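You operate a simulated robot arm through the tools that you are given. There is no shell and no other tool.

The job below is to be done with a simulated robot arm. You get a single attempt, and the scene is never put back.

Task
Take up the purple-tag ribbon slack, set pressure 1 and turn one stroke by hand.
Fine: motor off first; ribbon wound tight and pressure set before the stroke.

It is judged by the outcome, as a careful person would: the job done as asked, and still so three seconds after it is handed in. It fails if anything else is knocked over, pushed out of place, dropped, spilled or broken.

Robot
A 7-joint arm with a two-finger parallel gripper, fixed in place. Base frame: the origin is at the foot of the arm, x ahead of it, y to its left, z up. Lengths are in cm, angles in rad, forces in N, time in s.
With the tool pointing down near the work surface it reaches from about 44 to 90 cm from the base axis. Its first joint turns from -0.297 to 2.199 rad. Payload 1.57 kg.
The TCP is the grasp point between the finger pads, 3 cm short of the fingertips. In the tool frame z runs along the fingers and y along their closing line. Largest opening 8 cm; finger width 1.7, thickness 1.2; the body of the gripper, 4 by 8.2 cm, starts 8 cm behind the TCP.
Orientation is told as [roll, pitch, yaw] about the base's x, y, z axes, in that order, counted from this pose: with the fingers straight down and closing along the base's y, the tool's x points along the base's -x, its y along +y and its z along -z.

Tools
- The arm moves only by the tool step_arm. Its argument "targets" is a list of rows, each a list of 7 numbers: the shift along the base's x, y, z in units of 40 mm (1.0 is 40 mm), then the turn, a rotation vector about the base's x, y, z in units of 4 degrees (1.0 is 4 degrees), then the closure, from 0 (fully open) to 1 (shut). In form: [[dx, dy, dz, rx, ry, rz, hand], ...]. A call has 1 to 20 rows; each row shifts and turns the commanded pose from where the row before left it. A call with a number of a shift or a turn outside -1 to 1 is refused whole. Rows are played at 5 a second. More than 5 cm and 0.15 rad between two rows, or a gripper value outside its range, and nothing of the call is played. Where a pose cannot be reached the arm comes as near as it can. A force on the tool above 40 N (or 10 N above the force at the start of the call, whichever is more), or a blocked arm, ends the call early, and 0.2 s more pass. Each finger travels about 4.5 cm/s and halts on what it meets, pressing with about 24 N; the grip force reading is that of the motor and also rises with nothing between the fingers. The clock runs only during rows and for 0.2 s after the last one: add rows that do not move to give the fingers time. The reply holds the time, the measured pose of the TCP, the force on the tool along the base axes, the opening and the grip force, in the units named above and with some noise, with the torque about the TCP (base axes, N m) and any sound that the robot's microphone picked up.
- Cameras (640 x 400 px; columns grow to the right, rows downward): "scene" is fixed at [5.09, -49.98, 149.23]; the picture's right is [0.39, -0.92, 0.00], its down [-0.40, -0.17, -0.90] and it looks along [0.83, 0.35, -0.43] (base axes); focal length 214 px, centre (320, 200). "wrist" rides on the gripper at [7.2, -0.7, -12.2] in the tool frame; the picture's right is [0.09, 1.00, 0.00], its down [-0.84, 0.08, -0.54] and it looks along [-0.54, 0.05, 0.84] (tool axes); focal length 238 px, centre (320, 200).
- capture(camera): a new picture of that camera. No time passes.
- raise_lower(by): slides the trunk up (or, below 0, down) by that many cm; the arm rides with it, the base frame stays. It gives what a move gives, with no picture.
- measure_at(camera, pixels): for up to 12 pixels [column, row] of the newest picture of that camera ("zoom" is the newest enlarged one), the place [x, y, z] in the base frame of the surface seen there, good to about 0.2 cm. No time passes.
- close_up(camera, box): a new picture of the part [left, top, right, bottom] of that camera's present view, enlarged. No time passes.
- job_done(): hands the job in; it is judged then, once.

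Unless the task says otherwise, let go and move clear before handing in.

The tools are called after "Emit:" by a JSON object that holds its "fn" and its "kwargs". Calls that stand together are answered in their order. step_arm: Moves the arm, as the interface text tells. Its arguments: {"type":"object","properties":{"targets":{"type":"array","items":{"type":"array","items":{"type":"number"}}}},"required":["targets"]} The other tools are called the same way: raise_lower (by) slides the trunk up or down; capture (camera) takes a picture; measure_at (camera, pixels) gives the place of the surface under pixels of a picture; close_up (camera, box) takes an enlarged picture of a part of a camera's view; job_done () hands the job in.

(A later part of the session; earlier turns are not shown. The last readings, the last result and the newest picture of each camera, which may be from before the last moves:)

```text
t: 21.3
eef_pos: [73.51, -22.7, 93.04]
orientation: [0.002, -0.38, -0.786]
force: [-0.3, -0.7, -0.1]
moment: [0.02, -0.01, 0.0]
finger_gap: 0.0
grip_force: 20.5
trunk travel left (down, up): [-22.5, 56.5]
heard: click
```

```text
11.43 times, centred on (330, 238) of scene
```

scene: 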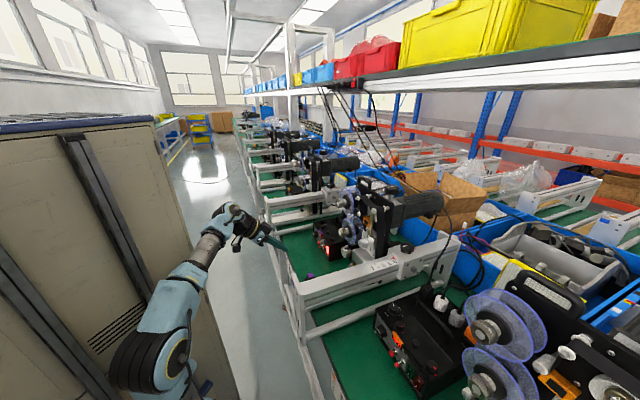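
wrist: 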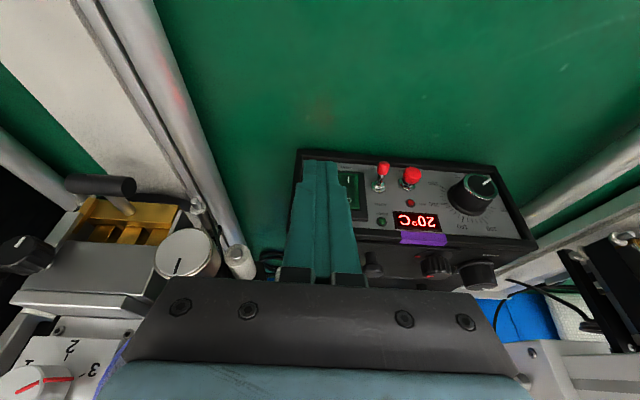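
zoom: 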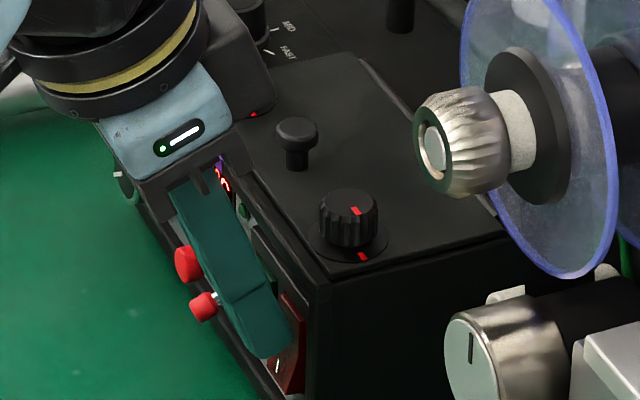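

It clicked off again with almost no force, and in scene zoom (280,365) the I end now stands out below the finger. I'll retreat slowly, straight back, then check the light.

Emit:
{"fn": "step_arm", "kwargs": {"targets": [[-0.05, 0.05, 0.02, 0, 0, 0, 1], [-0.1, 0.1, 0.03, 0, 0, 0, 1], [-0.2, 0.2, 0.05, 0, 0, 0, 1], [-0.3, 0.3, 0.1, 0, 0, 0, 1], [-0.3, 0.3, 0.1, 0, 0, 0, 1]]}}

Emit:
{"fn": "close_up", "kwargs": {"camera": "scene", "box": [310, 220, 350, 255]}}

Emit:
{"fn": "close_up", "kwargs": {"camera": "wrist", "box": [270, 130, 450, 240]}}

```text
t: 22.5
eef_pos: [69.65, -18.88, 94.11]
orientation: [-0.001, -0.38, -0.786]
force: [0.9, 1.0, -0.2]
moment: [0.01, -0.01, 0.03]
finger_gap: 0.01
grip_force: 21.2
trunk travel left (down, up): [-22.5, 56.5]
```

```text
11.43 times, centred on (330, 238) of scene
```

zoom: 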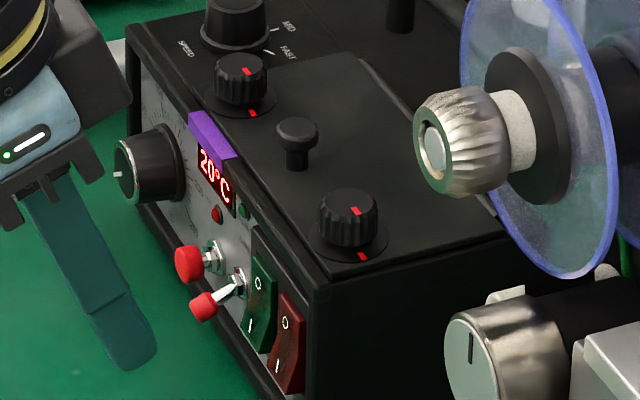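

```text
3.56 times, centred on (360, 185) of wrist
```

zoom: 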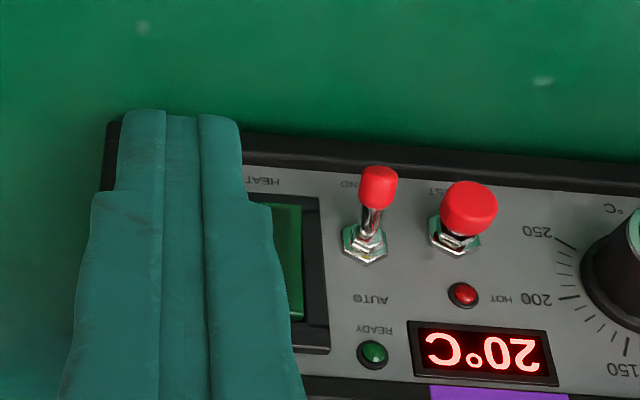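

MOTOR now stays off (scene zoom (285,345): dark, I end out). Next I'll move to in front of the reels and tilt back to look at the ribbon path.

Emit:
{"fn": "step_arm", "kwargs": {"targets": [[-0.5, 0.3, 0.4, 0, 0, 0, 1], [-0.9, -0.1, 0.5, -0.7, -0.7, 0, 1], [-0.9, -0.1, 0.5, -0.7, -0.7, 0, 1], [-0.9, -0.2, 0.5, -0.7, -0.7, 0, 1], [-0.9, -0.2, 0.3, -0.7, -0.7, 0, 1], [-0.9, -0.3, 0.3, -0.7, -0.7, 0, 1], [0, 0, 0, -0.35, -0.35, 0, 0]]}}

Emit:
{"fn": "capture", "kwargs": {"camera": "wrist"}}

Emit:
{"fn": "capture", "kwargs": {"camera": "scene"}}

```text
t: 24.1
eef_pos: [50.37, -21.09, 104.47]
orientation: [0.0, -0.763, -0.785]
force: [0.3, -0.6, 0.2]
moment: [0.01, 0.01, 0.02]
finger_gap: 3.18
grip_force: 0.0
out of reach, approached as far as the arm can: row 7
trunk travel left (down, up): [-22.5, 56.5]
```

```text
taken
```

wrist: 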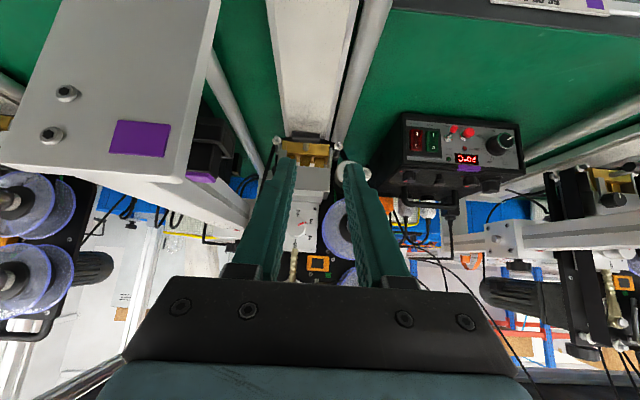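

```text
taken
```

scene: 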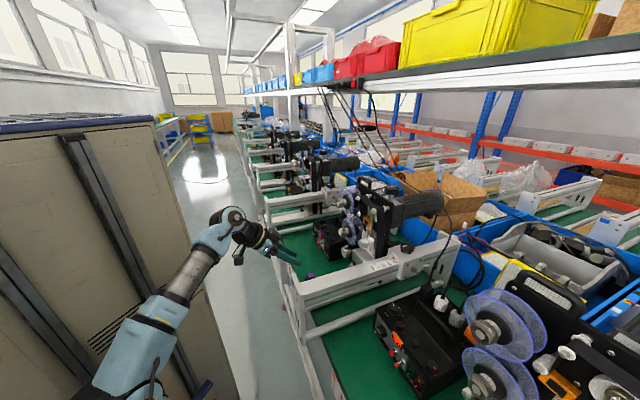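

I'm now in front of the reels, close to the edge of reach on this side. I'll enlarge the reel and plate area through the open fingers.

Emit:
{"fn": "close_up", "kwargs": {"camera": "wrist", "box": [260, 120, 380, 280]}}

Emit:
{"fn": "close_up", "kwargs": {"camera": "scene", "box": [335, 185, 405, 265]}}

Emit:
{"fn": "close_up", "kwargs": {"camera": "scene", "box": [335, 225, 375, 265]}}

```text
2.50 times, centred on (320, 200) of wrist
```

zoom: 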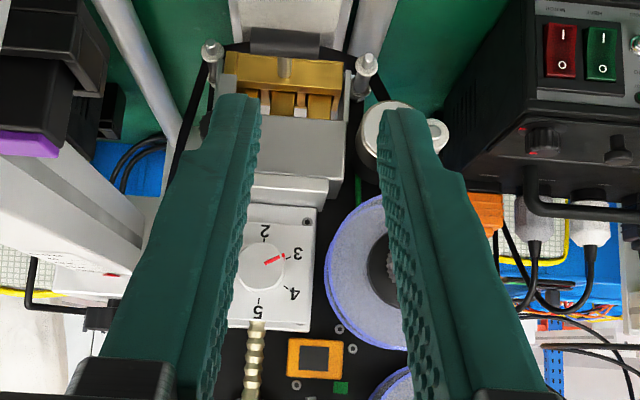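

```text
5.00 times, centred on (370, 225) of scene
```

zoom: 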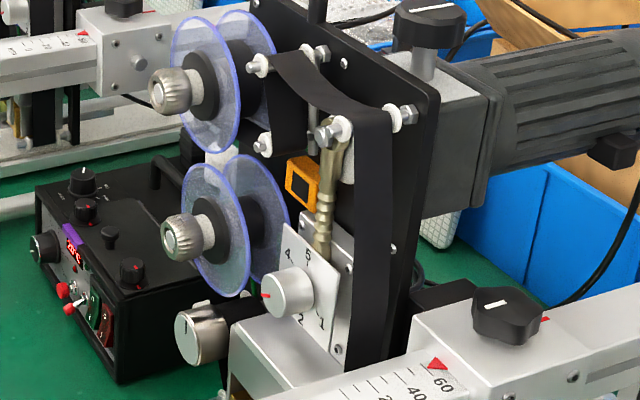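

```text
10.00 times, centred on (355, 245) of scene
```

zoom: 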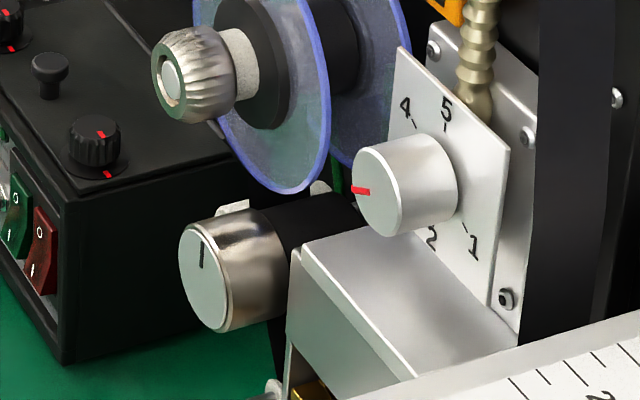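

The silver knob at scene zoom (200,270) turns a black feed roller beside a white pinch roller, and the sag lies between the two top rollers. I'll view the lower reel from its left to see how the ribbon enters it.

Emit:
{"fn": "step_arm", "kwargs": {"targets": [[0.77, 0.95, -0.1, 0, 0, -1, 0], [0.77, 0.95, -0.1, 0, 0, -1, 0], [0.77, 0.95, -0.1, 0, 0, -1, 0], [0.77, 0.95, -0.1, 0, 0, -1, 0], [0.77, 0.95, -0.1, 0, 0, -1, 0], [0, 0, -0.5, 0, 0, -0.5, 0], [0, 0, 0, 0, 0, 0, 0]]}}

Emit:
{"fn": "capture", "kwargs": {"camera": "wrist"}}

```text
t: 25.7
eef_pos: [65.45, -2.28, 100.36]
orientation: [0.0, -0.76, -1.168]
force: [0.4, 0.0, -0.1]
moment: [0.01, 0.0, -0.02]
finger_gap: 8.0
grip_force: 0.0
trunk travel left (down, up): [-22.5, 56.5]
```

```text
taken
```

wrist: 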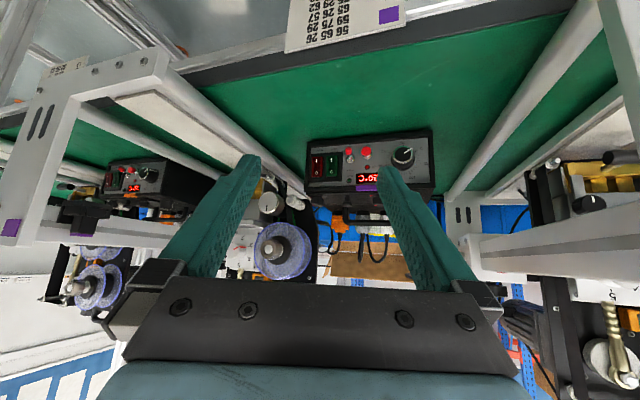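

Emit:
{"fn": "close_up", "kwargs": {"camera": "wrist", "box": [225, 175, 345, 285]}}

Emit:
{"fn": "close_up", "kwargs": {"camera": "wrist", "box": [250, 175, 320, 230]}}

```text
3.64 times, centred on (285, 230) of wrist
```

zoom: 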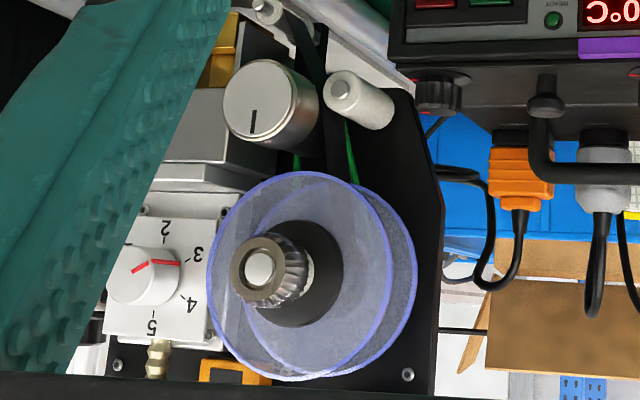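

```text
7.27 times, centred on (285, 202) of wrist
```

zoom: 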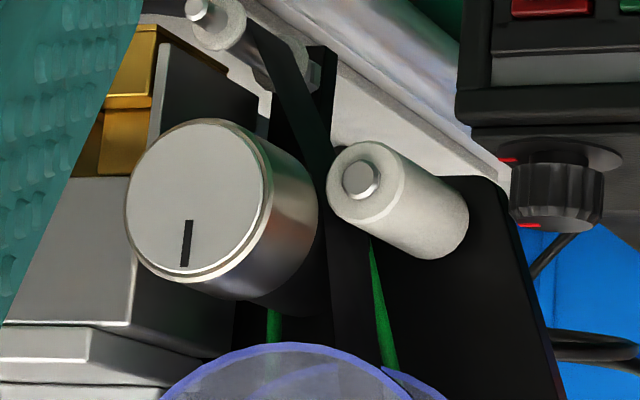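

The ribbon passes the pinch and runs up to the lower reel's real-left side, so winding is clockwise seen from the front; the pressure knob must go from 3 counter-clockwise to 1. I'll measure knob faces, reel parts and the purple sensor block.

Emit:
{"fn": "close_up", "kwargs": {"camera": "wrist", "box": [225, 175, 345, 285]}}

Emit:
{"fn": "measure_at", "kwargs": {"camera": "zoom", "pixels": [[258, 268], [243, 250], [275, 290], [240, 285], [272, 240], [300, 270], [330, 270], [230, 300], [375, 220], [146, 262], [130, 260], [150, 290]]}}

Emit:
{"fn": "measure_at", "kwargs": {"camera": "wrist", "pixels": [[12, 228], [65, 215], [80, 225], [95, 207], [25, 200], [60, 140], [110, 210], [140, 240], [100, 240], [40, 235], [270, 203], [297, 200]]}}

Emit:
{"fn": "close_up", "kwargs": {"camera": "wrist", "box": [0, 170, 180, 260]}}

```text
3.64 times, centred on (285, 230) of wrist
```

zoom: 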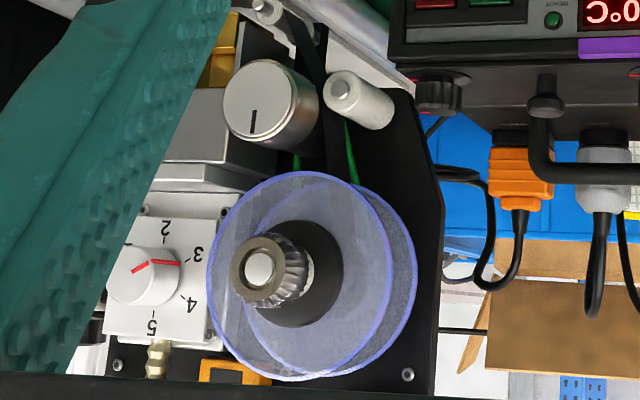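

```text
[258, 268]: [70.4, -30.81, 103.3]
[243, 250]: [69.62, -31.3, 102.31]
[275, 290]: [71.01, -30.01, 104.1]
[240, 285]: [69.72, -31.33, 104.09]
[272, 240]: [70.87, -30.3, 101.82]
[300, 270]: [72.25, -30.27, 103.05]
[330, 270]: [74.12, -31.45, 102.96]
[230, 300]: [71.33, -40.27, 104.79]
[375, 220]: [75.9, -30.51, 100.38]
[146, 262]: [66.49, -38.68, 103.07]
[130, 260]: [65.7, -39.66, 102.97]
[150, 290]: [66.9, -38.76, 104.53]
```

```text
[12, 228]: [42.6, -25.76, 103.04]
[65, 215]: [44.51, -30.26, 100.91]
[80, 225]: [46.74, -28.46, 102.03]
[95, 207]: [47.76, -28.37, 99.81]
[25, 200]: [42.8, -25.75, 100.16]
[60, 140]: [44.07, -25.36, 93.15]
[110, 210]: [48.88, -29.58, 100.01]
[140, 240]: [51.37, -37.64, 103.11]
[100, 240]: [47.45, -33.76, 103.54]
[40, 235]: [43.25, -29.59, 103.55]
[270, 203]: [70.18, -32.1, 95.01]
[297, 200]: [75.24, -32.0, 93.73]
```

```text
3.56 times, centred on (90, 215) of wrist
```

zoom: 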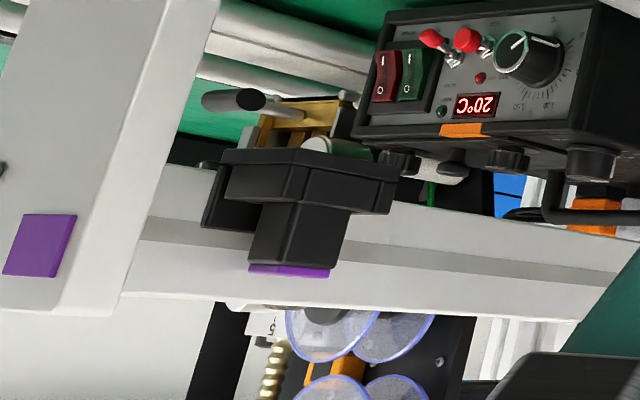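

The lower reel knob face is at about (70.4,-30.8,103.3), some 3 cm across, and the sensor block fills t≤13.7, z 99–103.5. I'll bring the hand back square to the machine and level it in front of the lower reel knob.

Emit:
{"fn": "step_arm", "kwargs": {"targets": [[0, -0.6, 0.15, 0, 0, 1, 0.3], [0, -0.6, 0.15, 0, 0, 1, 0.3], [0, -0.6, 0.15, 0, 0, 1, 0.3], [0, -0.6, 0.15, 0, 0, 1, 0.3], [0, -0.6, 0.15, 0, 0, 1, 0.3], [0, -0.6, 0, 0, 0, 0.48, 0.3], [0, -0.6, 0, -0.7, -0.7, 0, 0.3], [0, -0.4, 0, -0.7, -0.7, 0, 0.3], [0, 0, 0, -0.7, -0.7, 0, 0.3], [0, 0, 0, -0.7, -0.7, 0, 0.3], [0, 0, 0, -0.7, -0.7, 0, 0.3], [0, 0, 0, -0.7, -0.7, 0, 0.3]]}}

Emit:
{"fn": "capture", "kwargs": {"camera": "scene"}}

Emit:
{"fn": "capture", "kwargs": {"camera": "wrist"}}

```text
t: 28.3
eef_pos: [65.65, -20.59, 103.34]
orientation: [0.004, -1.177, -0.787]
force: [-0.5, 0.0, -0.1]
moment: [-0.01, 0.01, 0.0]
finger_gap: 5.61
grip_force: 0.0
trunk travel left (down, up): [-22.5, 56.5]
```

```text
taken
```

scene: 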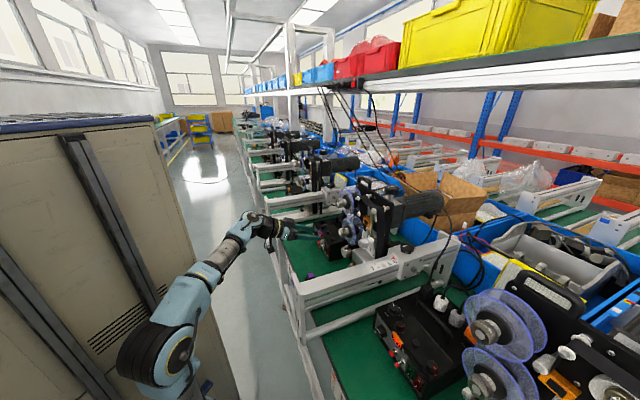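

```text
taken
```

wrist: 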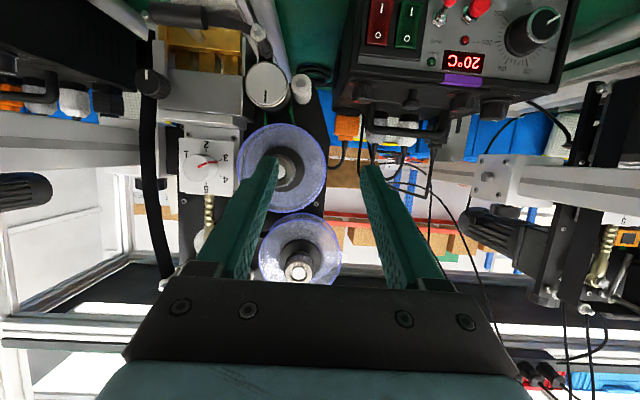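

The hand is 67° up and the reel knobs show at (288,172) and (300,268). I'll finish levelling and shift sideways to line up with the lower reel knob.

Emit:
{"fn": "step_arm", "kwargs": {"targets": [[-0.17, -0.17, 0, -0.7, -0.7, 0, 0.3], [-0.17, -0.17, 0, -0.7, -0.7, 0, 0.3], [-0.17, -0.17, 0, -0.7, -0.7, 0, 0.3], [-0.16, -0.16, 0, -0.7, -0.7, 0, 0.3], [0, 0, 0, -0.7, -0.7, 0, 0.3], [0, 0, 0, -0.5, -0.5, 0, 0.3], [0, 0, 0, 0, 0, 0, 0.3]]}}

Emit:
{"fn": "capture", "kwargs": {"camera": "wrist"}}

Emit:
{"fn": "close_up", "kwargs": {"camera": "scene", "box": [270, 180, 400, 270]}}

```text
t: 29.9
eef_pos: [62.99, -23.39, 103.29]
orientation: [2.525, -1.568, 2.971]
force: [0.4, 0.2, 0.6]
moment: [0.0, 0.02, -0.01]
finger_gap: 5.62
grip_force: 0.1
trunk travel left (down, up): [-22.5, 56.5]
```

```text
taken
```

wrist: 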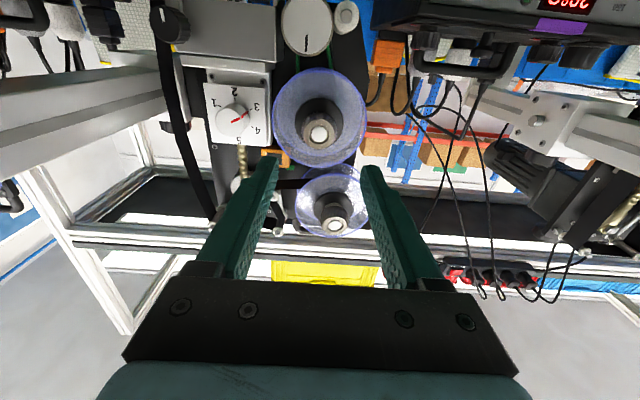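

```text
4.44 times, centred on (335, 225) of scene
```

zoom: 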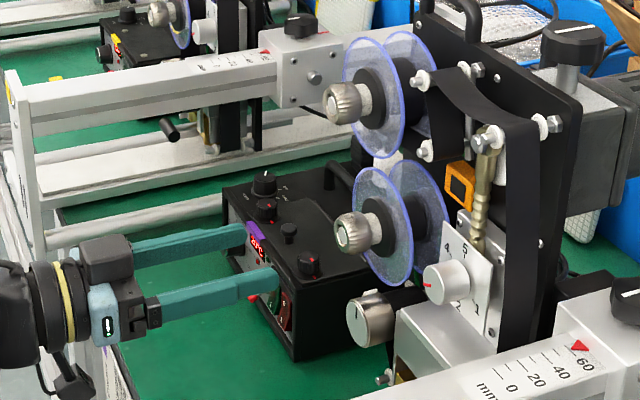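

The hand is level and square. I'll measure the knob faces and rims from this frontal view to centre exactly.

Emit:
{"fn": "close_up", "kwargs": {"camera": "wrist", "box": [195, 60, 375, 250]}}

Emit:
{"fn": "close_up", "kwargs": {"camera": "wrist", "box": [270, 65, 370, 165]}}

Emit:
{"fn": "measure_at", "kwargs": {"camera": "wrist", "pixels": [[319, 134], [309, 134], [330, 134], [320, 143], [320, 124], [335, 225], [325, 225], [345, 225], [335, 233], [231, 113], [218, 113], [246, 113]]}}

```text
2.11 times, centred on (285, 155) of wrist
```

zoom: 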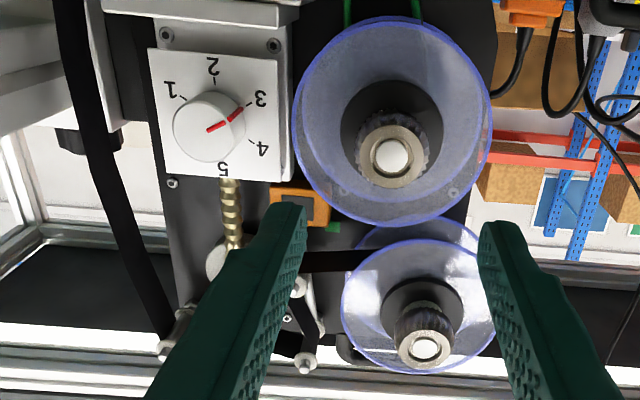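

```text
4.00 times, centred on (320, 115) of wrist
```

zoom: 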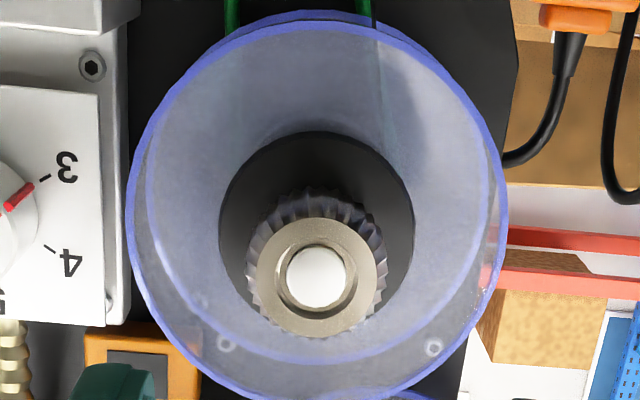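

```text
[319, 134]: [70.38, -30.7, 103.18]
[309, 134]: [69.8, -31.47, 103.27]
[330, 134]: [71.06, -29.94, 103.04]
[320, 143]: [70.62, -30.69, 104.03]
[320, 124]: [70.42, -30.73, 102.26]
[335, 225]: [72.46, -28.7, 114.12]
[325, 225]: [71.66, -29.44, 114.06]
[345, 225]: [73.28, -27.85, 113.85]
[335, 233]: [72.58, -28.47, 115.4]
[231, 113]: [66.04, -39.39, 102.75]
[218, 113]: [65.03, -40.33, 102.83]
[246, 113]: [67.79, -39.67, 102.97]
```

The lower reel knob's centre is at (70.4,-30.7,103.2), about 3 cm wide, almost straight ahead. I'll slide the open fingers around it, stopping short of the black hub, without gripping yet.

Emit:
{"fn": "step_arm", "kwargs": {"targets": [[0.45, -0.44, -0.01, 0, 0, 0, 0.3], [0.45, -0.44, -0.01, 0, 0, 0, 0.3], [0.45, -0.44, 0, 0, 0, 0, 0.3], [0.4, -0.39, 0, 0, 0, 0, 0.3], [0, 0, 0, 0, 0, 0, 0.3]]}}

Emit:
{"fn": "capture", "kwargs": {"camera": "wrist"}}

Emit:
{"fn": "close_up", "kwargs": {"camera": "scene", "box": [310, 180, 400, 270]}}

```text
t: 31.1
eef_pos: [70.11, -30.21, 103.25]
orientation: [1.736, -1.569, -2.522]
force: [-0.5, -0.6, -0.9]
moment: [0.01, -0.01, 0.01]
finger_gap: 5.59
grip_force: 0.1
trunk travel left (down, up): [-22.5, 56.5]
```

```text
taken
```

wrist: 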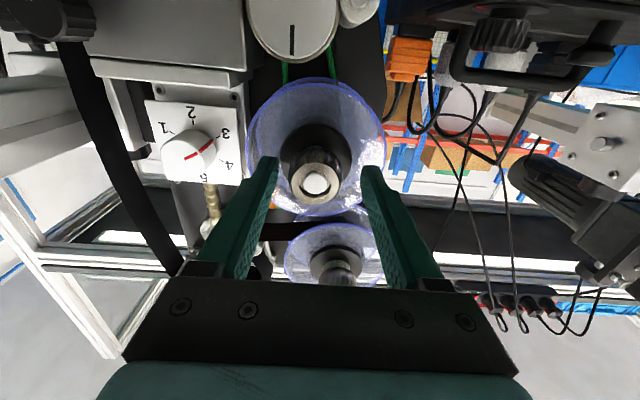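

```text
4.44 times, centred on (355, 225) of scene
```

zoom: 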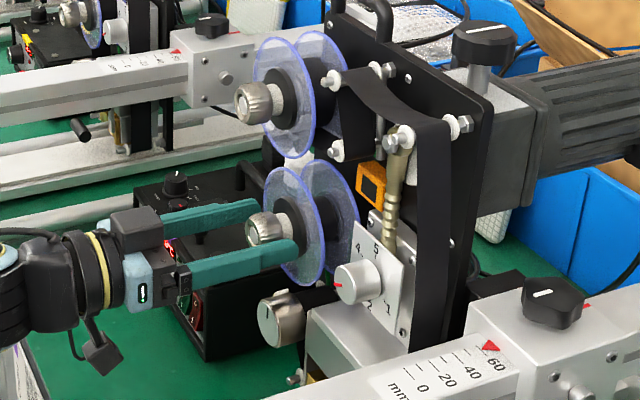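

The fingers straddle the knob without touching. I'll pre-turn the hand 60° counter-clockwise so there is room to wind clockwise.

Emit:
{"fn": "step_arm", "kwargs": {"targets": [[-0.02, -0.02, 0, -0.7, 0.7, 0, 0.3], [0, 0, 0, -0.7, 0.7, 0, 0.3], [0, 0, 0, -0.7, 0.7, 0, 0.3], [0, 0, 0, -0.7, 0.7, 0, 0.3], [0, 0, 0, -0.7, 0.7, 0, 0.3], [0, 0, 0, -0.7, 0.7, 0, 0.3], [0, 0, 0, -0.7, 0.7, 0, 0.3], [0, 0, 0, -0.7, 0.7, 0, 0.3], [0, 0, 0, -0.7, 0.7, 0, 0.3], [0, 0, 0, -0.7, 0.7, 0, 0.3], [0, 0, 0, -0.7, 0.7, 0, 0.3], [0, 0, 0, -0.7, 0.7, 0, 0.3], [0, 0, 0, -0.7, 0.7, 0, 0.3], [0, 0, 0, -0.7, 0.7, 0, 0.3], [0, 0, 0, -0.7, 0.7, 0, 0.3]]}}

Emit:
{"fn": "close_up", "kwargs": {"camera": "scene", "box": [310, 180, 400, 270]}}

Emit:
{"fn": "capture", "kwargs": {"camera": "wrist"}}

```text
t: 34.3
eef_pos: [69.92, -30.37, 103.26]
orientation: [-1.569, -0.534, 0.785]
force: [0.2, -0.2, -0.8]
moment: [0.01, 0.05, -0.01]
finger_gap: 5.57
grip_force: 0.1
trunk travel left (down, up): [-22.5, 56.5]
```

```text
4.44 times, centred on (355, 225) of scene
```

zoom: 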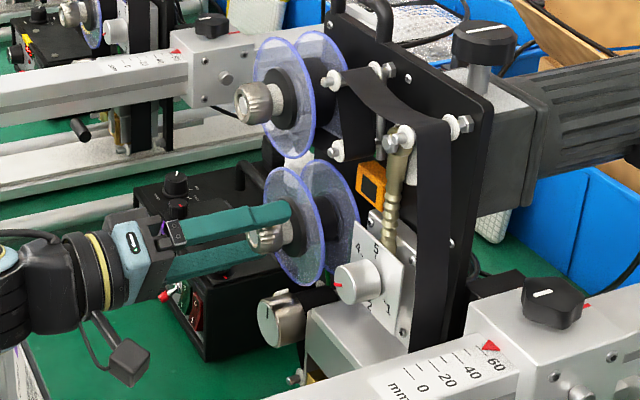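

```text
taken
```

wrist: 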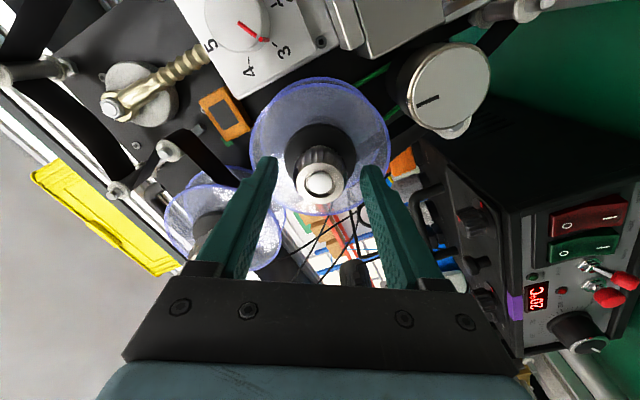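

The hand is pre-turned and still centred (s=70.9, t=28.0, z=103.3). I'll grip the knob and check force.

Emit:
{"fn": "step_arm", "kwargs": {"targets": [[0, 0, 0, 0, 0, 0, 0.7], [0, 0, 0, 0, 0, 0, 0.8], [0, 0, 0, 0, 0, 0, 1], [0, 0, 0, 0, 0, 0, 1]]}}

Emit:
{"fn": "close_up", "kwargs": {"camera": "wrist", "box": [230, 60, 410, 240]}}

```text
t: 35.3
eef_pos: [69.87, -30.37, 103.21]
orientation: [-1.571, -0.535, 0.785]
force: [-0.9, -0.2, -0.9]
moment: [-0.02, 0.0, -0.02]
finger_gap: 3.25
grip_force: 23.7
trunk travel left (down, up): [-22.5, 56.5]
```

```text
2.22 times, centred on (320, 150) of wrist
```

zoom: 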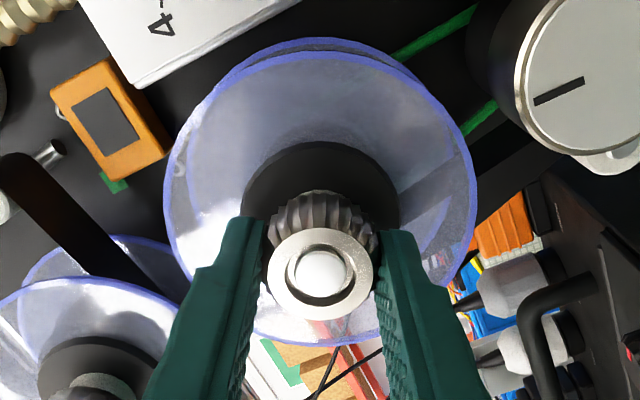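

The knob is gripped at 3.25 cm with low side force. I'll turn 24° clockwise (about +u) and check the torque and sag.

Emit:
{"fn": "step_arm", "kwargs": {"targets": [[0, 0, 0, 0.7, -0.7, 0, 1], [0, 0, 0, 0.7, -0.7, 0, 1], [0, 0, 0, 0.7, -0.7, 0, 1], [0, 0, 0, 0.7, -0.7, 0, 1], [0, 0, 0, 0.7, -0.7, 0, 1], [0, 0, 0, 0.7, -0.7, 0, 1]]}}

Emit:
{"fn": "close_up", "kwargs": {"camera": "scene", "box": [340, 185, 390, 230]}}

Emit:
{"fn": "close_up", "kwargs": {"camera": "wrist", "box": [230, 60, 410, 240]}}

```text
t: 36.7
eef_pos: [70.0, -30.3, 103.29]
orientation: [-1.57, -0.952, 0.786]
force: [-0.7, -1.5, 2.9]
moment: [-0.09, -0.06, -0.04]
finger_gap: 3.26
grip_force: 24.6
trunk travel left (down, up): [-22.5, 56.5]
```

```text
8.89 times, centred on (365, 208) of scene
```

zoom: 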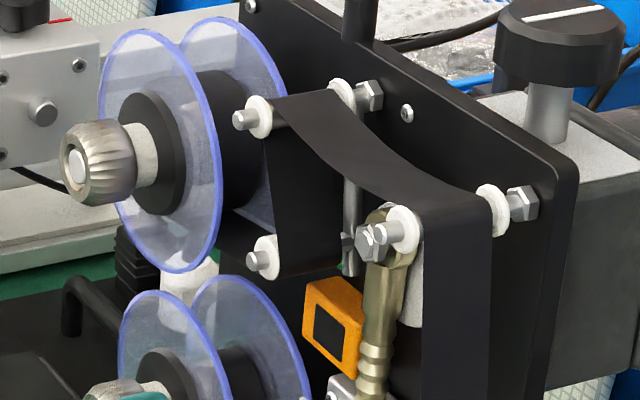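

```text
2.22 times, centred on (320, 150) of wrist
```

zoom: 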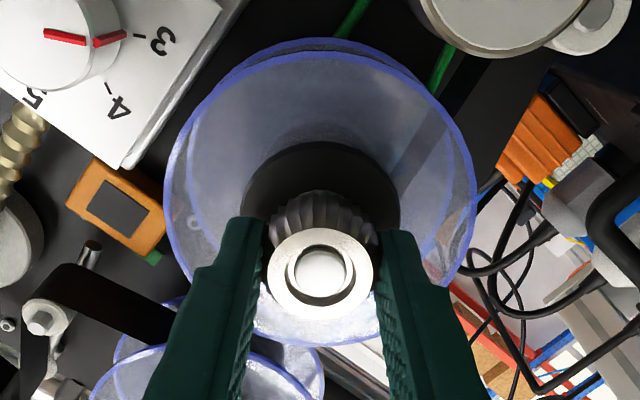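

The sag looks a little flatter after 24° and torque is low. I'll continue clockwise 36° more.

Emit:
{"fn": "step_arm", "kwargs": {"targets": [[0, 0, 0, 0.7, -0.7, 0, 1], [0, 0, 0, 0.7, -0.7, 0, 1], [0, 0, 0, 0.7, -0.7, 0, 1], [0, 0, 0, 0.7, -0.7, 0, 1], [0, 0, 0, 0.7, -0.7, 0, 1], [0, 0, 0, 0.7, -0.7, 0, 1], [0, 0, 0, 0.7, -0.7, 0, 1], [0, 0, 0, 0.7, -0.7, 0, 1], [0, 0, 0, 0.7, -0.7, 0, 1]]}}

Emit:
{"fn": "close_up", "kwargs": {"camera": "scene", "box": [340, 185, 390, 230]}}

```text
t: 38.7
eef_pos: [70.03, -30.39, 103.38]
orientation: [1.72, -1.567, -2.505]
force: [-12.5, -4.2, 1.9]
moment: [-0.03, 0.04, -0.35]
finger_gap: 3.25
grip_force: 24.2
trunk travel left (down, up): [-22.5, 56.5]
```

```text
8.89 times, centred on (365, 208) of scene
```

zoom: 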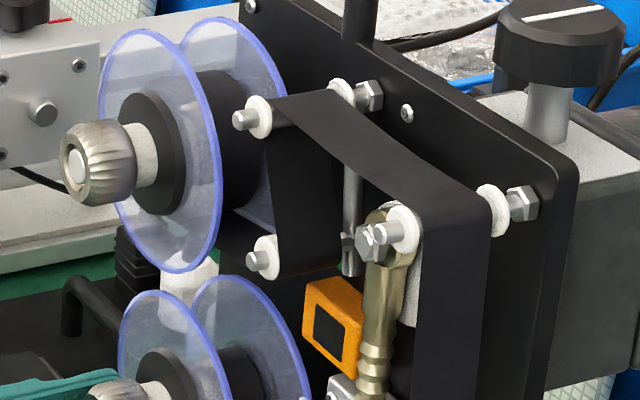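

The sag is clearly shrinking. There is a 12 N side force, so I'll shift 0.15 cm to relieve it while continuing to wind clockwise.

Emit:
{"fn": "step_arm", "kwargs": {"targets": [[-0.03, -0.03, 0, 0.7, -0.7, 0, 1], [0, 0, 0, 0.7, -0.7, 0, 1], [0, 0, 0, 0.7, -0.7, 0, 1], [0, 0, 0, 0.7, -0.7, 0, 1], [0, 0, 0, 0.7, -0.7, 0, 1], [0, 0, 0, 0.7, -0.7, 0, 1], [0, 0, 0, 0.7, -0.7, 0, 1], [0, 0, 0, 0.7, -0.7, 0, 1]]}}

Emit:
{"fn": "close_up", "kwargs": {"camera": "scene", "box": [340, 185, 390, 230]}}

Emit:
{"fn": "capture", "kwargs": {"camera": "wrist"}}

```text
t: 40.5
eef_pos: [69.75, -30.4, 103.28]
orientation: [1.575, -1.016, -2.359]
force: [0.9, 0.3, 8.7]
moment: [-0.21, -0.15, -0.02]
finger_gap: 3.29
grip_force: 23.9
trunk travel left (down, up): [-22.5, 56.5]
```

```text
8.89 times, centred on (365, 208) of scene
```

zoom: 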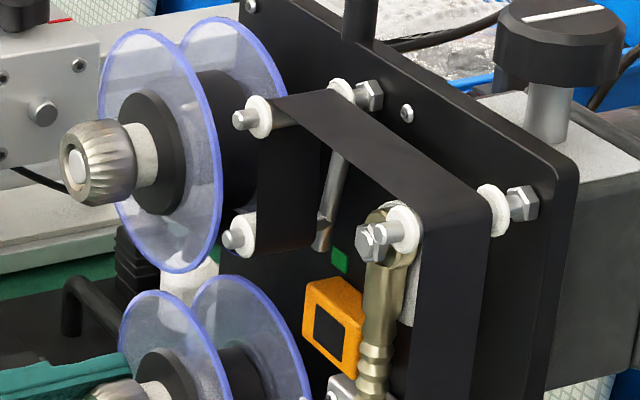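

```text
taken
```

wrist: 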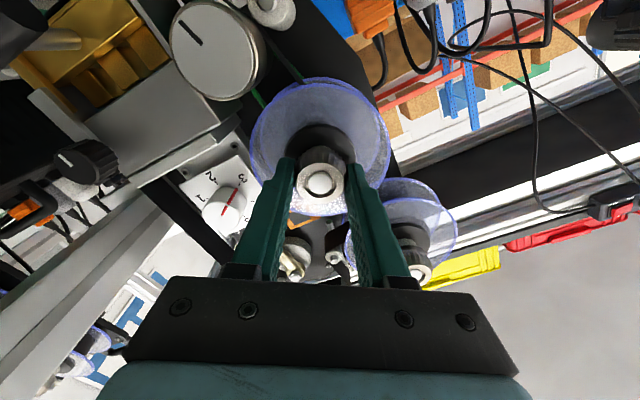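

The ribbon between the top rollers is now straight, and the lower-left roller arm has swung, showing a green mark at scene zoom (340,262). I'll zoom on the arm and mark, and compare with neighbouring machines.

Emit:
{"fn": "close_up", "kwargs": {"camera": "scene", "box": [355, 195, 385, 220]}}

Emit:
{"fn": "close_up", "kwargs": {"camera": "wrist", "box": [260, 200, 360, 290]}}

Emit:
{"fn": "close_up", "kwargs": {"camera": "scene", "box": [310, 155, 345, 190]}}

Emit:
{"fn": "close_up", "kwargs": {"camera": "scene", "box": [530, 340, 610, 400]}}

```text
16.00 times, centred on (370, 208) of scene
```

zoom: 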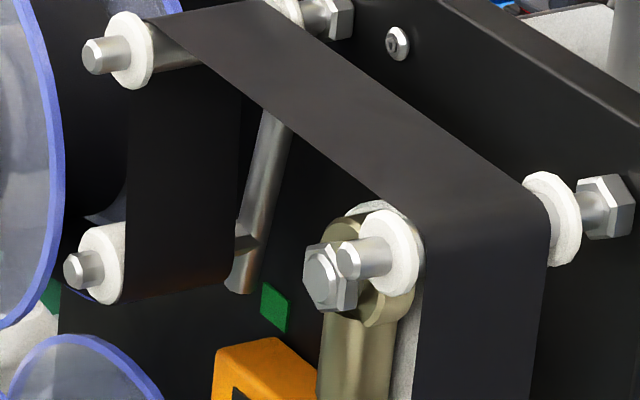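

```text
4.44 times, centred on (310, 245) of wrist
```

zoom: 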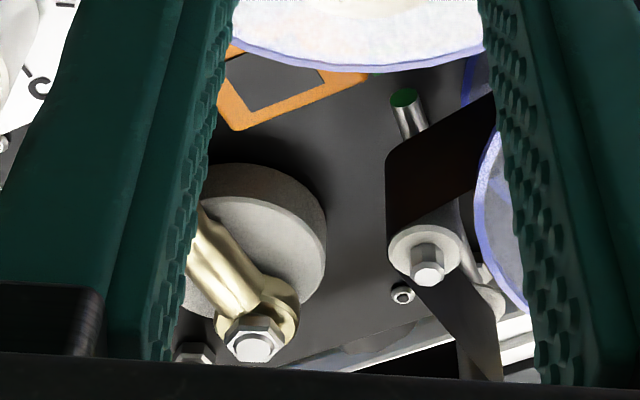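

```text
11.43 times, centred on (328, 172) of scene
```

zoom: 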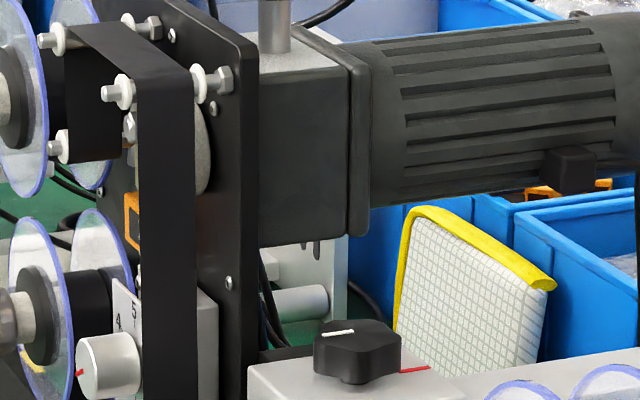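

```text
6.67 times, centred on (570, 370) of scene
```

zoom: 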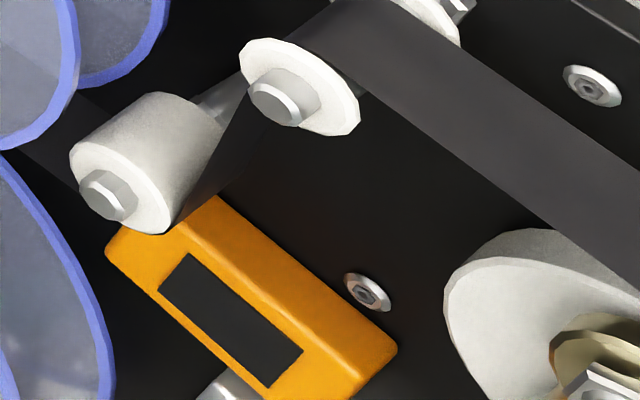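

The top run is straight and the dancer roller has begun to swing. I'll measure roller positions on the purple and orange machines to compare dancer angles.

Emit:
{"fn": "measure_at", "kwargs": {"camera": "zoom", "pixels": [[270, 100], [110, 195], [200, 100], [590, 85], [370, 290], [230, 330], [430, 150], [520, 260]]}}

Emit:
{"fn": "close_up", "kwargs": {"camera": "scene", "box": [355, 195, 385, 220]}}

Emit:
{"fn": "measure_at", "kwargs": {"camera": "zoom", "pixels": [[90, 55], [73, 270], [275, 305], [240, 285], [270, 140], [350, 258], [318, 275], [398, 42], [180, 200], [260, 370], [590, 205], [200, 280]]}}

```text
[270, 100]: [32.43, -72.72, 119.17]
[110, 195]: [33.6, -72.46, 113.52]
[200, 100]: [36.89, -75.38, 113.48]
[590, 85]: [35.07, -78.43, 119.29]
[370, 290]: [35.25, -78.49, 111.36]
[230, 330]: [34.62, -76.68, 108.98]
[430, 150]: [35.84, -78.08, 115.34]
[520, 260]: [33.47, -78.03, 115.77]
```

```text
16.00 times, centred on (370, 208) of scene
```

zoom: 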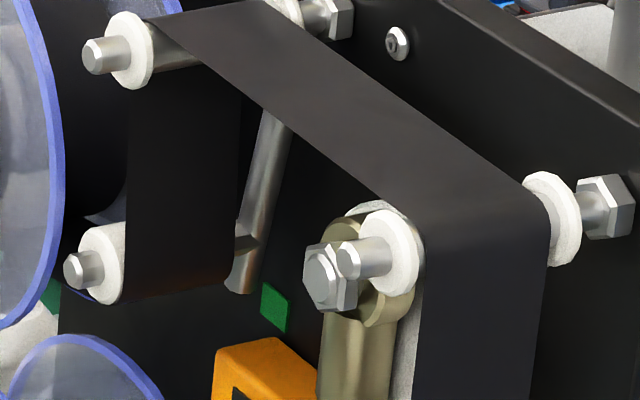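

```text
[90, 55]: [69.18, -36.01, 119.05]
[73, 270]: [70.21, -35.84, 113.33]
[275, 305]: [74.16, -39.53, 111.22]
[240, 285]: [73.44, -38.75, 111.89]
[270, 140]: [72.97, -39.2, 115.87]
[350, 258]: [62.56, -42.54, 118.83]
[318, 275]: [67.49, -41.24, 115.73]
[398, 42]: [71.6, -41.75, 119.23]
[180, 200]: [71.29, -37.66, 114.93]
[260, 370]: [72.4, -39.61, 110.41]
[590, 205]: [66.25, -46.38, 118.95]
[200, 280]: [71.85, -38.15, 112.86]
```

The dancer arm's end (t≈24.5, z 111.9) now lines up with the green mark (t≈24.5, z 111.2), and its angle is close to the orange machine's. I'll release the knob and see whether the tension holds.

Emit:
{"fn": "step_arm", "kwargs": {"targets": [[0, 0, 0, 0, 0, 0, 0.5], [0, 0, 0, 0, 0, 0, 0.3], [0, 0, 0, 0, 0, 0, 0.3], [-0.3, 0.3, 0, 0, 0, 0, 0.3], [-0.5, 0.5, 0, 0, 0, 0, 0.3], [-0.5, 0.5, 0, 0, 0, 0, 0.3]]}}

Emit:
{"fn": "close_up", "kwargs": {"camera": "scene", "box": [355, 195, 385, 220]}}

Emit:
{"fn": "capture", "kwargs": {"camera": "wrist"}}

```text
t: 41.9
eef_pos: [64.56, -25.16, 103.1]
orientation: [1.571, -1.02, -2.356]
force: [-0.5, 0.3, -0.9]
moment: [0.0, -0.03, -0.02]
finger_gap: 5.6
grip_force: 0.0
trunk travel left (down, up): [-22.5, 56.5]
```

```text
16.00 times, centred on (370, 208) of scene
```

zoom: 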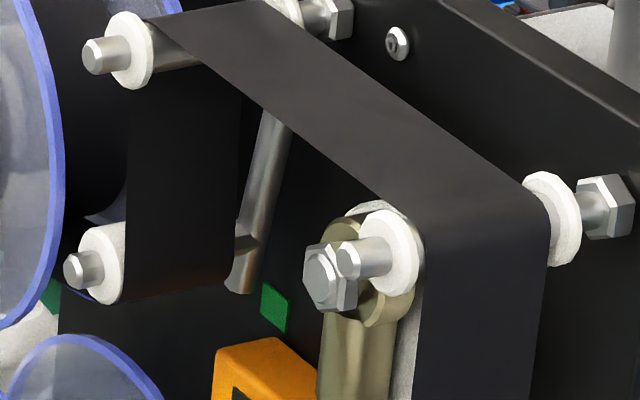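

```text
taken
```

wrist: 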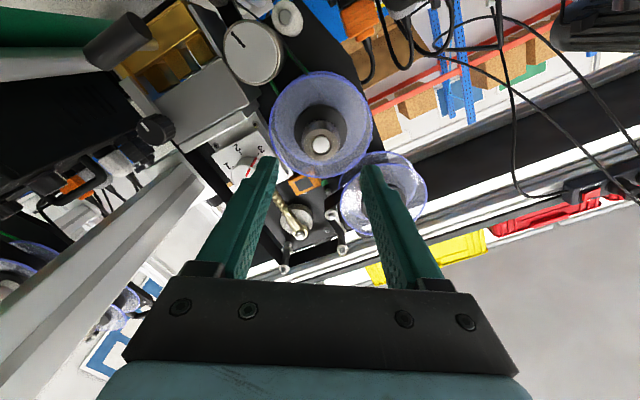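

The tension held after release. I'll look at the dancer arm and green mark from this frontal side.

Emit:
{"fn": "close_up", "kwargs": {"camera": "wrist", "box": [265, 165, 365, 275]}}

Emit:
{"fn": "close_up", "kwargs": {"camera": "wrist", "box": [305, 165, 355, 255]}}

```text
3.64 times, centred on (315, 220) of wrist
```

zoom: 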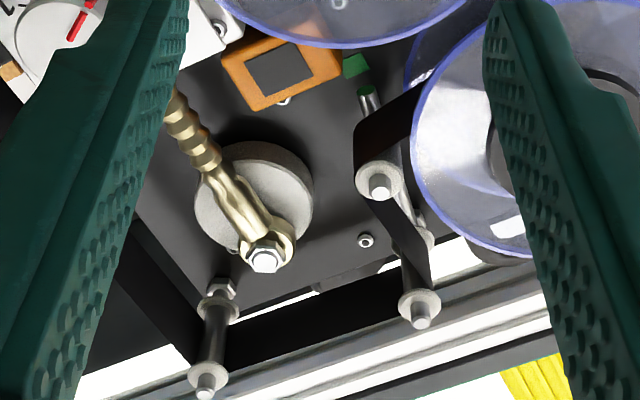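

```text
4.44 times, centred on (330, 210) of wrist
```

zoom: 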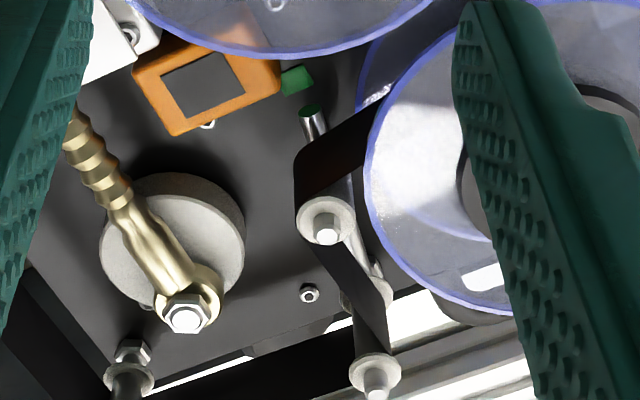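

The arm end points at the green mark, so the ribbon is wound tight and held. Next is the pressure knob: I'll roll the hand 48° further clockwise, so I can later turn 120° counter-clockwise, and move toward it.

Emit:
{"fn": "step_arm", "kwargs": {"targets": [[-0.1, 0.1, 0, 0.7, -0.7, 0, 0.45], [0, 0, 0, 0.7, -0.7, 0, 0.45], [0, 0, 0, 0.7, -0.7, 0, 0.45], [0, 0, 0, 0.7, -0.7, 0, 0.45], [0, 0, 0, 0.7, -0.7, 0, 0.45], [0, 0, 0, 0.7, -0.7, 0, 0.45], [0, 0, 0, 0.7, -0.7, 0, 0.45], [0, 0, 0, 0.7, -0.7, 0, 0.45], [0, 0, 0, 0.7, -0.7, 0, 0.45], [0, 0, 0, 0.7, -0.7, 0, 0.45], [0, 0, 0, 0.7, -0.7, 0, 0.45], [0, 0, 0, 0.7, -0.7, 0, 0.45], [0, 0, 0, 0, 0, 0, 0.45]]}}

Emit:
{"fn": "capture", "kwargs": {"camera": "wrist"}}

Emit:
{"fn": "capture", "kwargs": {"camera": "scene"}}

```text
t: 44.7
eef_pos: [63.47, -24.59, 103.65]
orientation: [1.579, -0.362, -2.36]
force: [0.2, -0.9, -0.6]
moment: [0.0, 0.01, -0.03]
finger_gap: 4.39
grip_force: 0.1
out of reach, approached as far as the arm can: row 10, 11, 12
trunk travel left (down, up): [-22.5, 56.5]
```

```text
taken
```

wrist: 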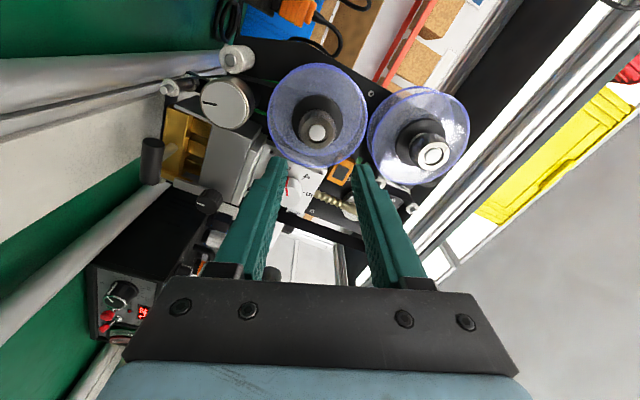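

```text
taken
```

scene: 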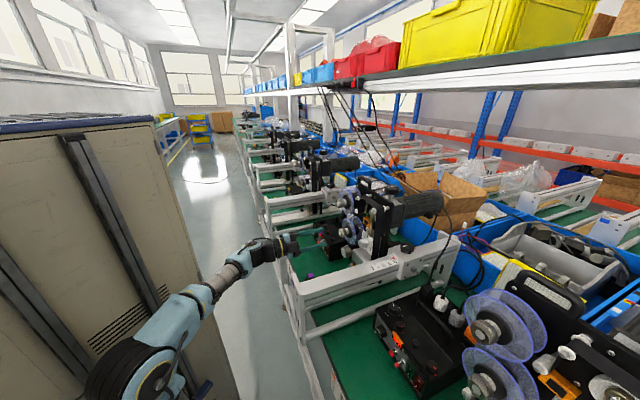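

The wrist limit is near 69° clockwise roll. I'll back off 10–20° and shift sideways to stand in front of the pressure knob.

Emit:
{"fn": "step_arm", "kwargs": {"targets": [[-0.2, -0.3, 0, -0.7, 0.7, 0, 0.45], [-0.2, -0.4, 0, -0.7, 0.7, 0, 0.45], [-0.2, -0.4, 0, -0.7, 0.7, 0, 0.45], [-0.2, -0.4, 0, -0.7, 0.7, 0, 0.45], [0, -0.3, 0, 0, 0, 0, 0.45]]}}

Emit:
{"fn": "capture", "kwargs": {"camera": "wrist"}}

Emit:
{"fn": "close_up", "kwargs": {"camera": "scene", "box": [270, 180, 420, 290]}}

```text
t: 45.9
eef_pos: [60.2, -31.89, 103.67]
orientation: [1.571, -0.602, -2.357]
force: [-0.6, -1.1, -0.4]
moment: [-0.01, -0.02, 0.01]
finger_gap: 4.43
grip_force: 0.0
trunk travel left (down, up): [-22.5, 56.5]
```

```text
taken
```

wrist: 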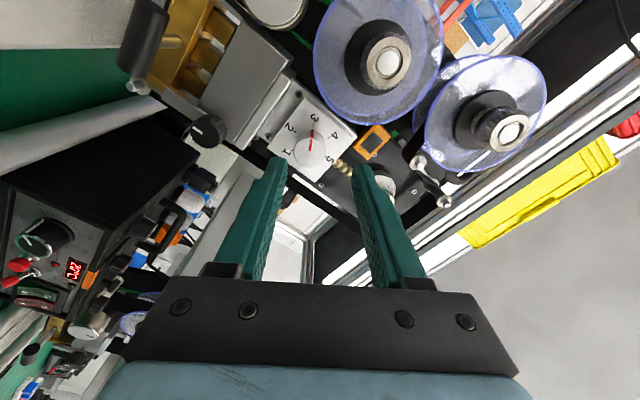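

```text
3.64 times, centred on (345, 235) of scene
```

zoom: 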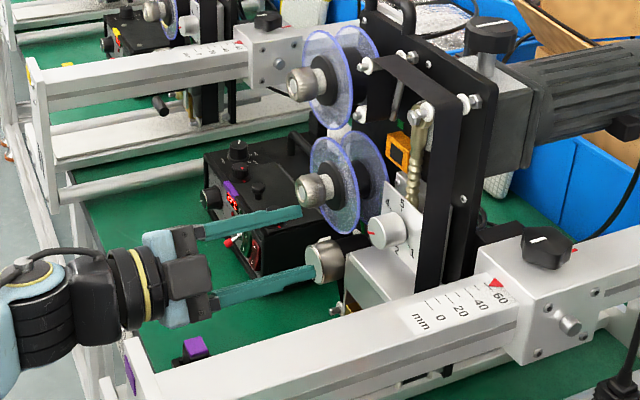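

The pressure plate is in view at wrist (310,145), with the pointer at 3. I'll enlarge and measure the knob face and plate.

Emit:
{"fn": "close_up", "kwargs": {"camera": "wrist", "box": [250, 90, 370, 210]}}

Emit:
{"fn": "measure_at", "kwargs": {"camera": "zoom", "pixels": [[310, 210], [270, 210], [350, 200], [310, 170], [310, 245], [380, 200], [260, 150], [230, 90], [320, 100], [440, 260], [460, 220], [300, 300]]}}

```text
3.33 times, centred on (310, 150) of wrist
```

zoom: 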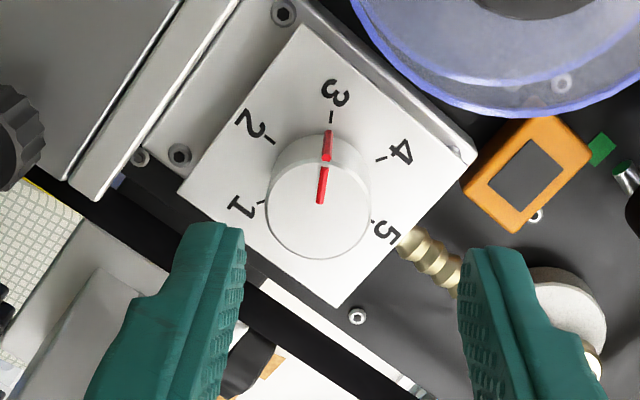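

```text
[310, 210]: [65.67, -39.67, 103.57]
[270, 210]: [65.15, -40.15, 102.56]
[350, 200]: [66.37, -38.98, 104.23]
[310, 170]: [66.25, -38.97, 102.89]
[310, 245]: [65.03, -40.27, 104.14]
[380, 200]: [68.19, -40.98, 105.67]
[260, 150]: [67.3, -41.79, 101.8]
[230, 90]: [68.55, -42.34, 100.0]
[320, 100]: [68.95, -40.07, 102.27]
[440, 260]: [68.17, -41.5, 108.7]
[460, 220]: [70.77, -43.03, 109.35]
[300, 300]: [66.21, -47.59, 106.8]
```

The pressure knob's face centre is about (65.8,-39.5,103.75), plate at s≈77.2. I'll line up and slide the fingers around it, stopping 1 cm off the plate.

Emit:
{"fn": "step_arm", "kwargs": {"targets": [[-0.25, -0.25, 0.02, 0, 0, 0, 0.45], [0.4, -0.4, 0, 0, 0, 0, 0.45], [0.4, -0.4, 0, 0, 0, 0, 0.45], [0.35, -0.35, 0, 0, 0, 0, 0.45], [0.28, -0.28, 0, 0, 0, 0, 0.45], [0, 0, 0, 0, 0, 0, 0.45]]}}

Emit:
{"fn": "capture", "kwargs": {"camera": "wrist"}}

Emit:
{"fn": "close_up", "kwargs": {"camera": "scene", "box": [290, 190, 420, 290]}}

```text
t: 47.3
eef_pos: [65.1, -38.46, 103.56]
orientation: [1.57, -0.602, -2.355]
force: [0.0, -1.0, 0.1]
moment: [0.03, 0.01, 0.02]
finger_gap: 4.4
grip_force: 0.1
trunk travel left (down, up): [-22.5, 56.5]
```

```text
taken
```

wrist: 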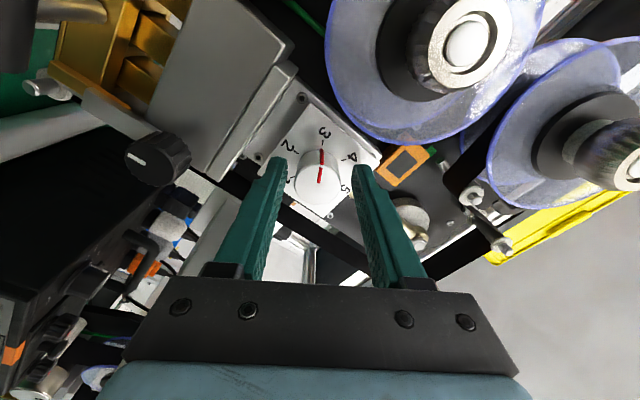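

```text
4.00 times, centred on (355, 240) of scene
```

zoom: 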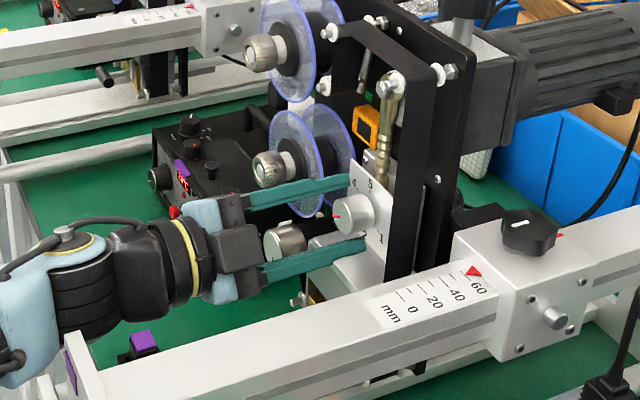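

The fingers straddle the pressure knob (gap 4.4). I'll trim the centring by ~0.2 cm and grip it.

Emit:
{"fn": "step_arm", "kwargs": {"targets": [[-0.03, -0.03, 0.03, 0, 0, 0, 0.5], [0, 0, 0, 0, 0, 0, 0.7], [0, 0, 0, 0, 0, 0, 1], [0, 0, 0, 0, 0, 0, 1], [0, 0, 0, 0, 0, 0, 1]]}}

Emit:
{"fn": "close_up", "kwargs": {"camera": "wrist", "box": [250, 90, 390, 230]}}

```text
t: 48.5
eef_pos: [65.04, -38.36, 103.56]
orientation: [1.568, -0.605, -2.357]
force: [-12.4, -13.0, -22.0]
moment: [0.53, 0.39, -0.21]
finger_gap: 3.06
grip_force: 39.2
trunk travel left (down, up): [-22.5, 56.5]
```

```text
2.86 times, centred on (320, 160) of wrist
```

zoom: 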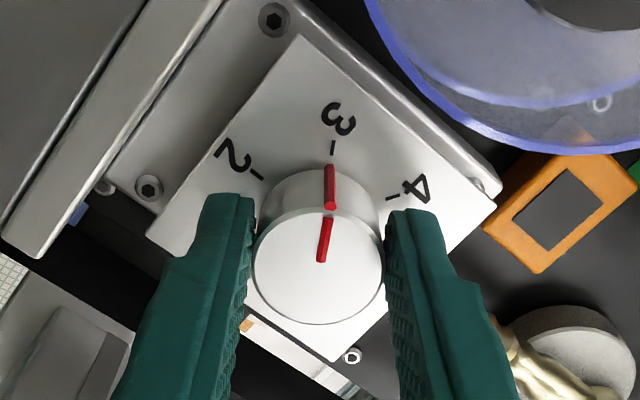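

The grip holds (3.06 cm) but pushes 28 N along the closing line, so the knob centre lies slightly lower and rightward. I'll shift ~0.2 cm that way to relieve it.

Emit:
{"fn": "step_arm", "kwargs": {"targets": [[-0.015, -0.015, -0.03, 0, 0, 0, 1], [-0.007, -0.007, -0.015, 0, 0, 0, 1], [0, 0, 0, 0, 0, 0, 1]]}}

```text
t: 49.3
eef_pos: [64.92, -38.43, 103.58]
orientation: [1.571, -0.603, -2.356]
force: [-17.6, -22.7, -20.1]
moment: [0.34, 0.15, -0.89]
finger_gap: 3.05
grip_force: 39.6
trunk travel left (down, up): [-22.5, 56.5]
```

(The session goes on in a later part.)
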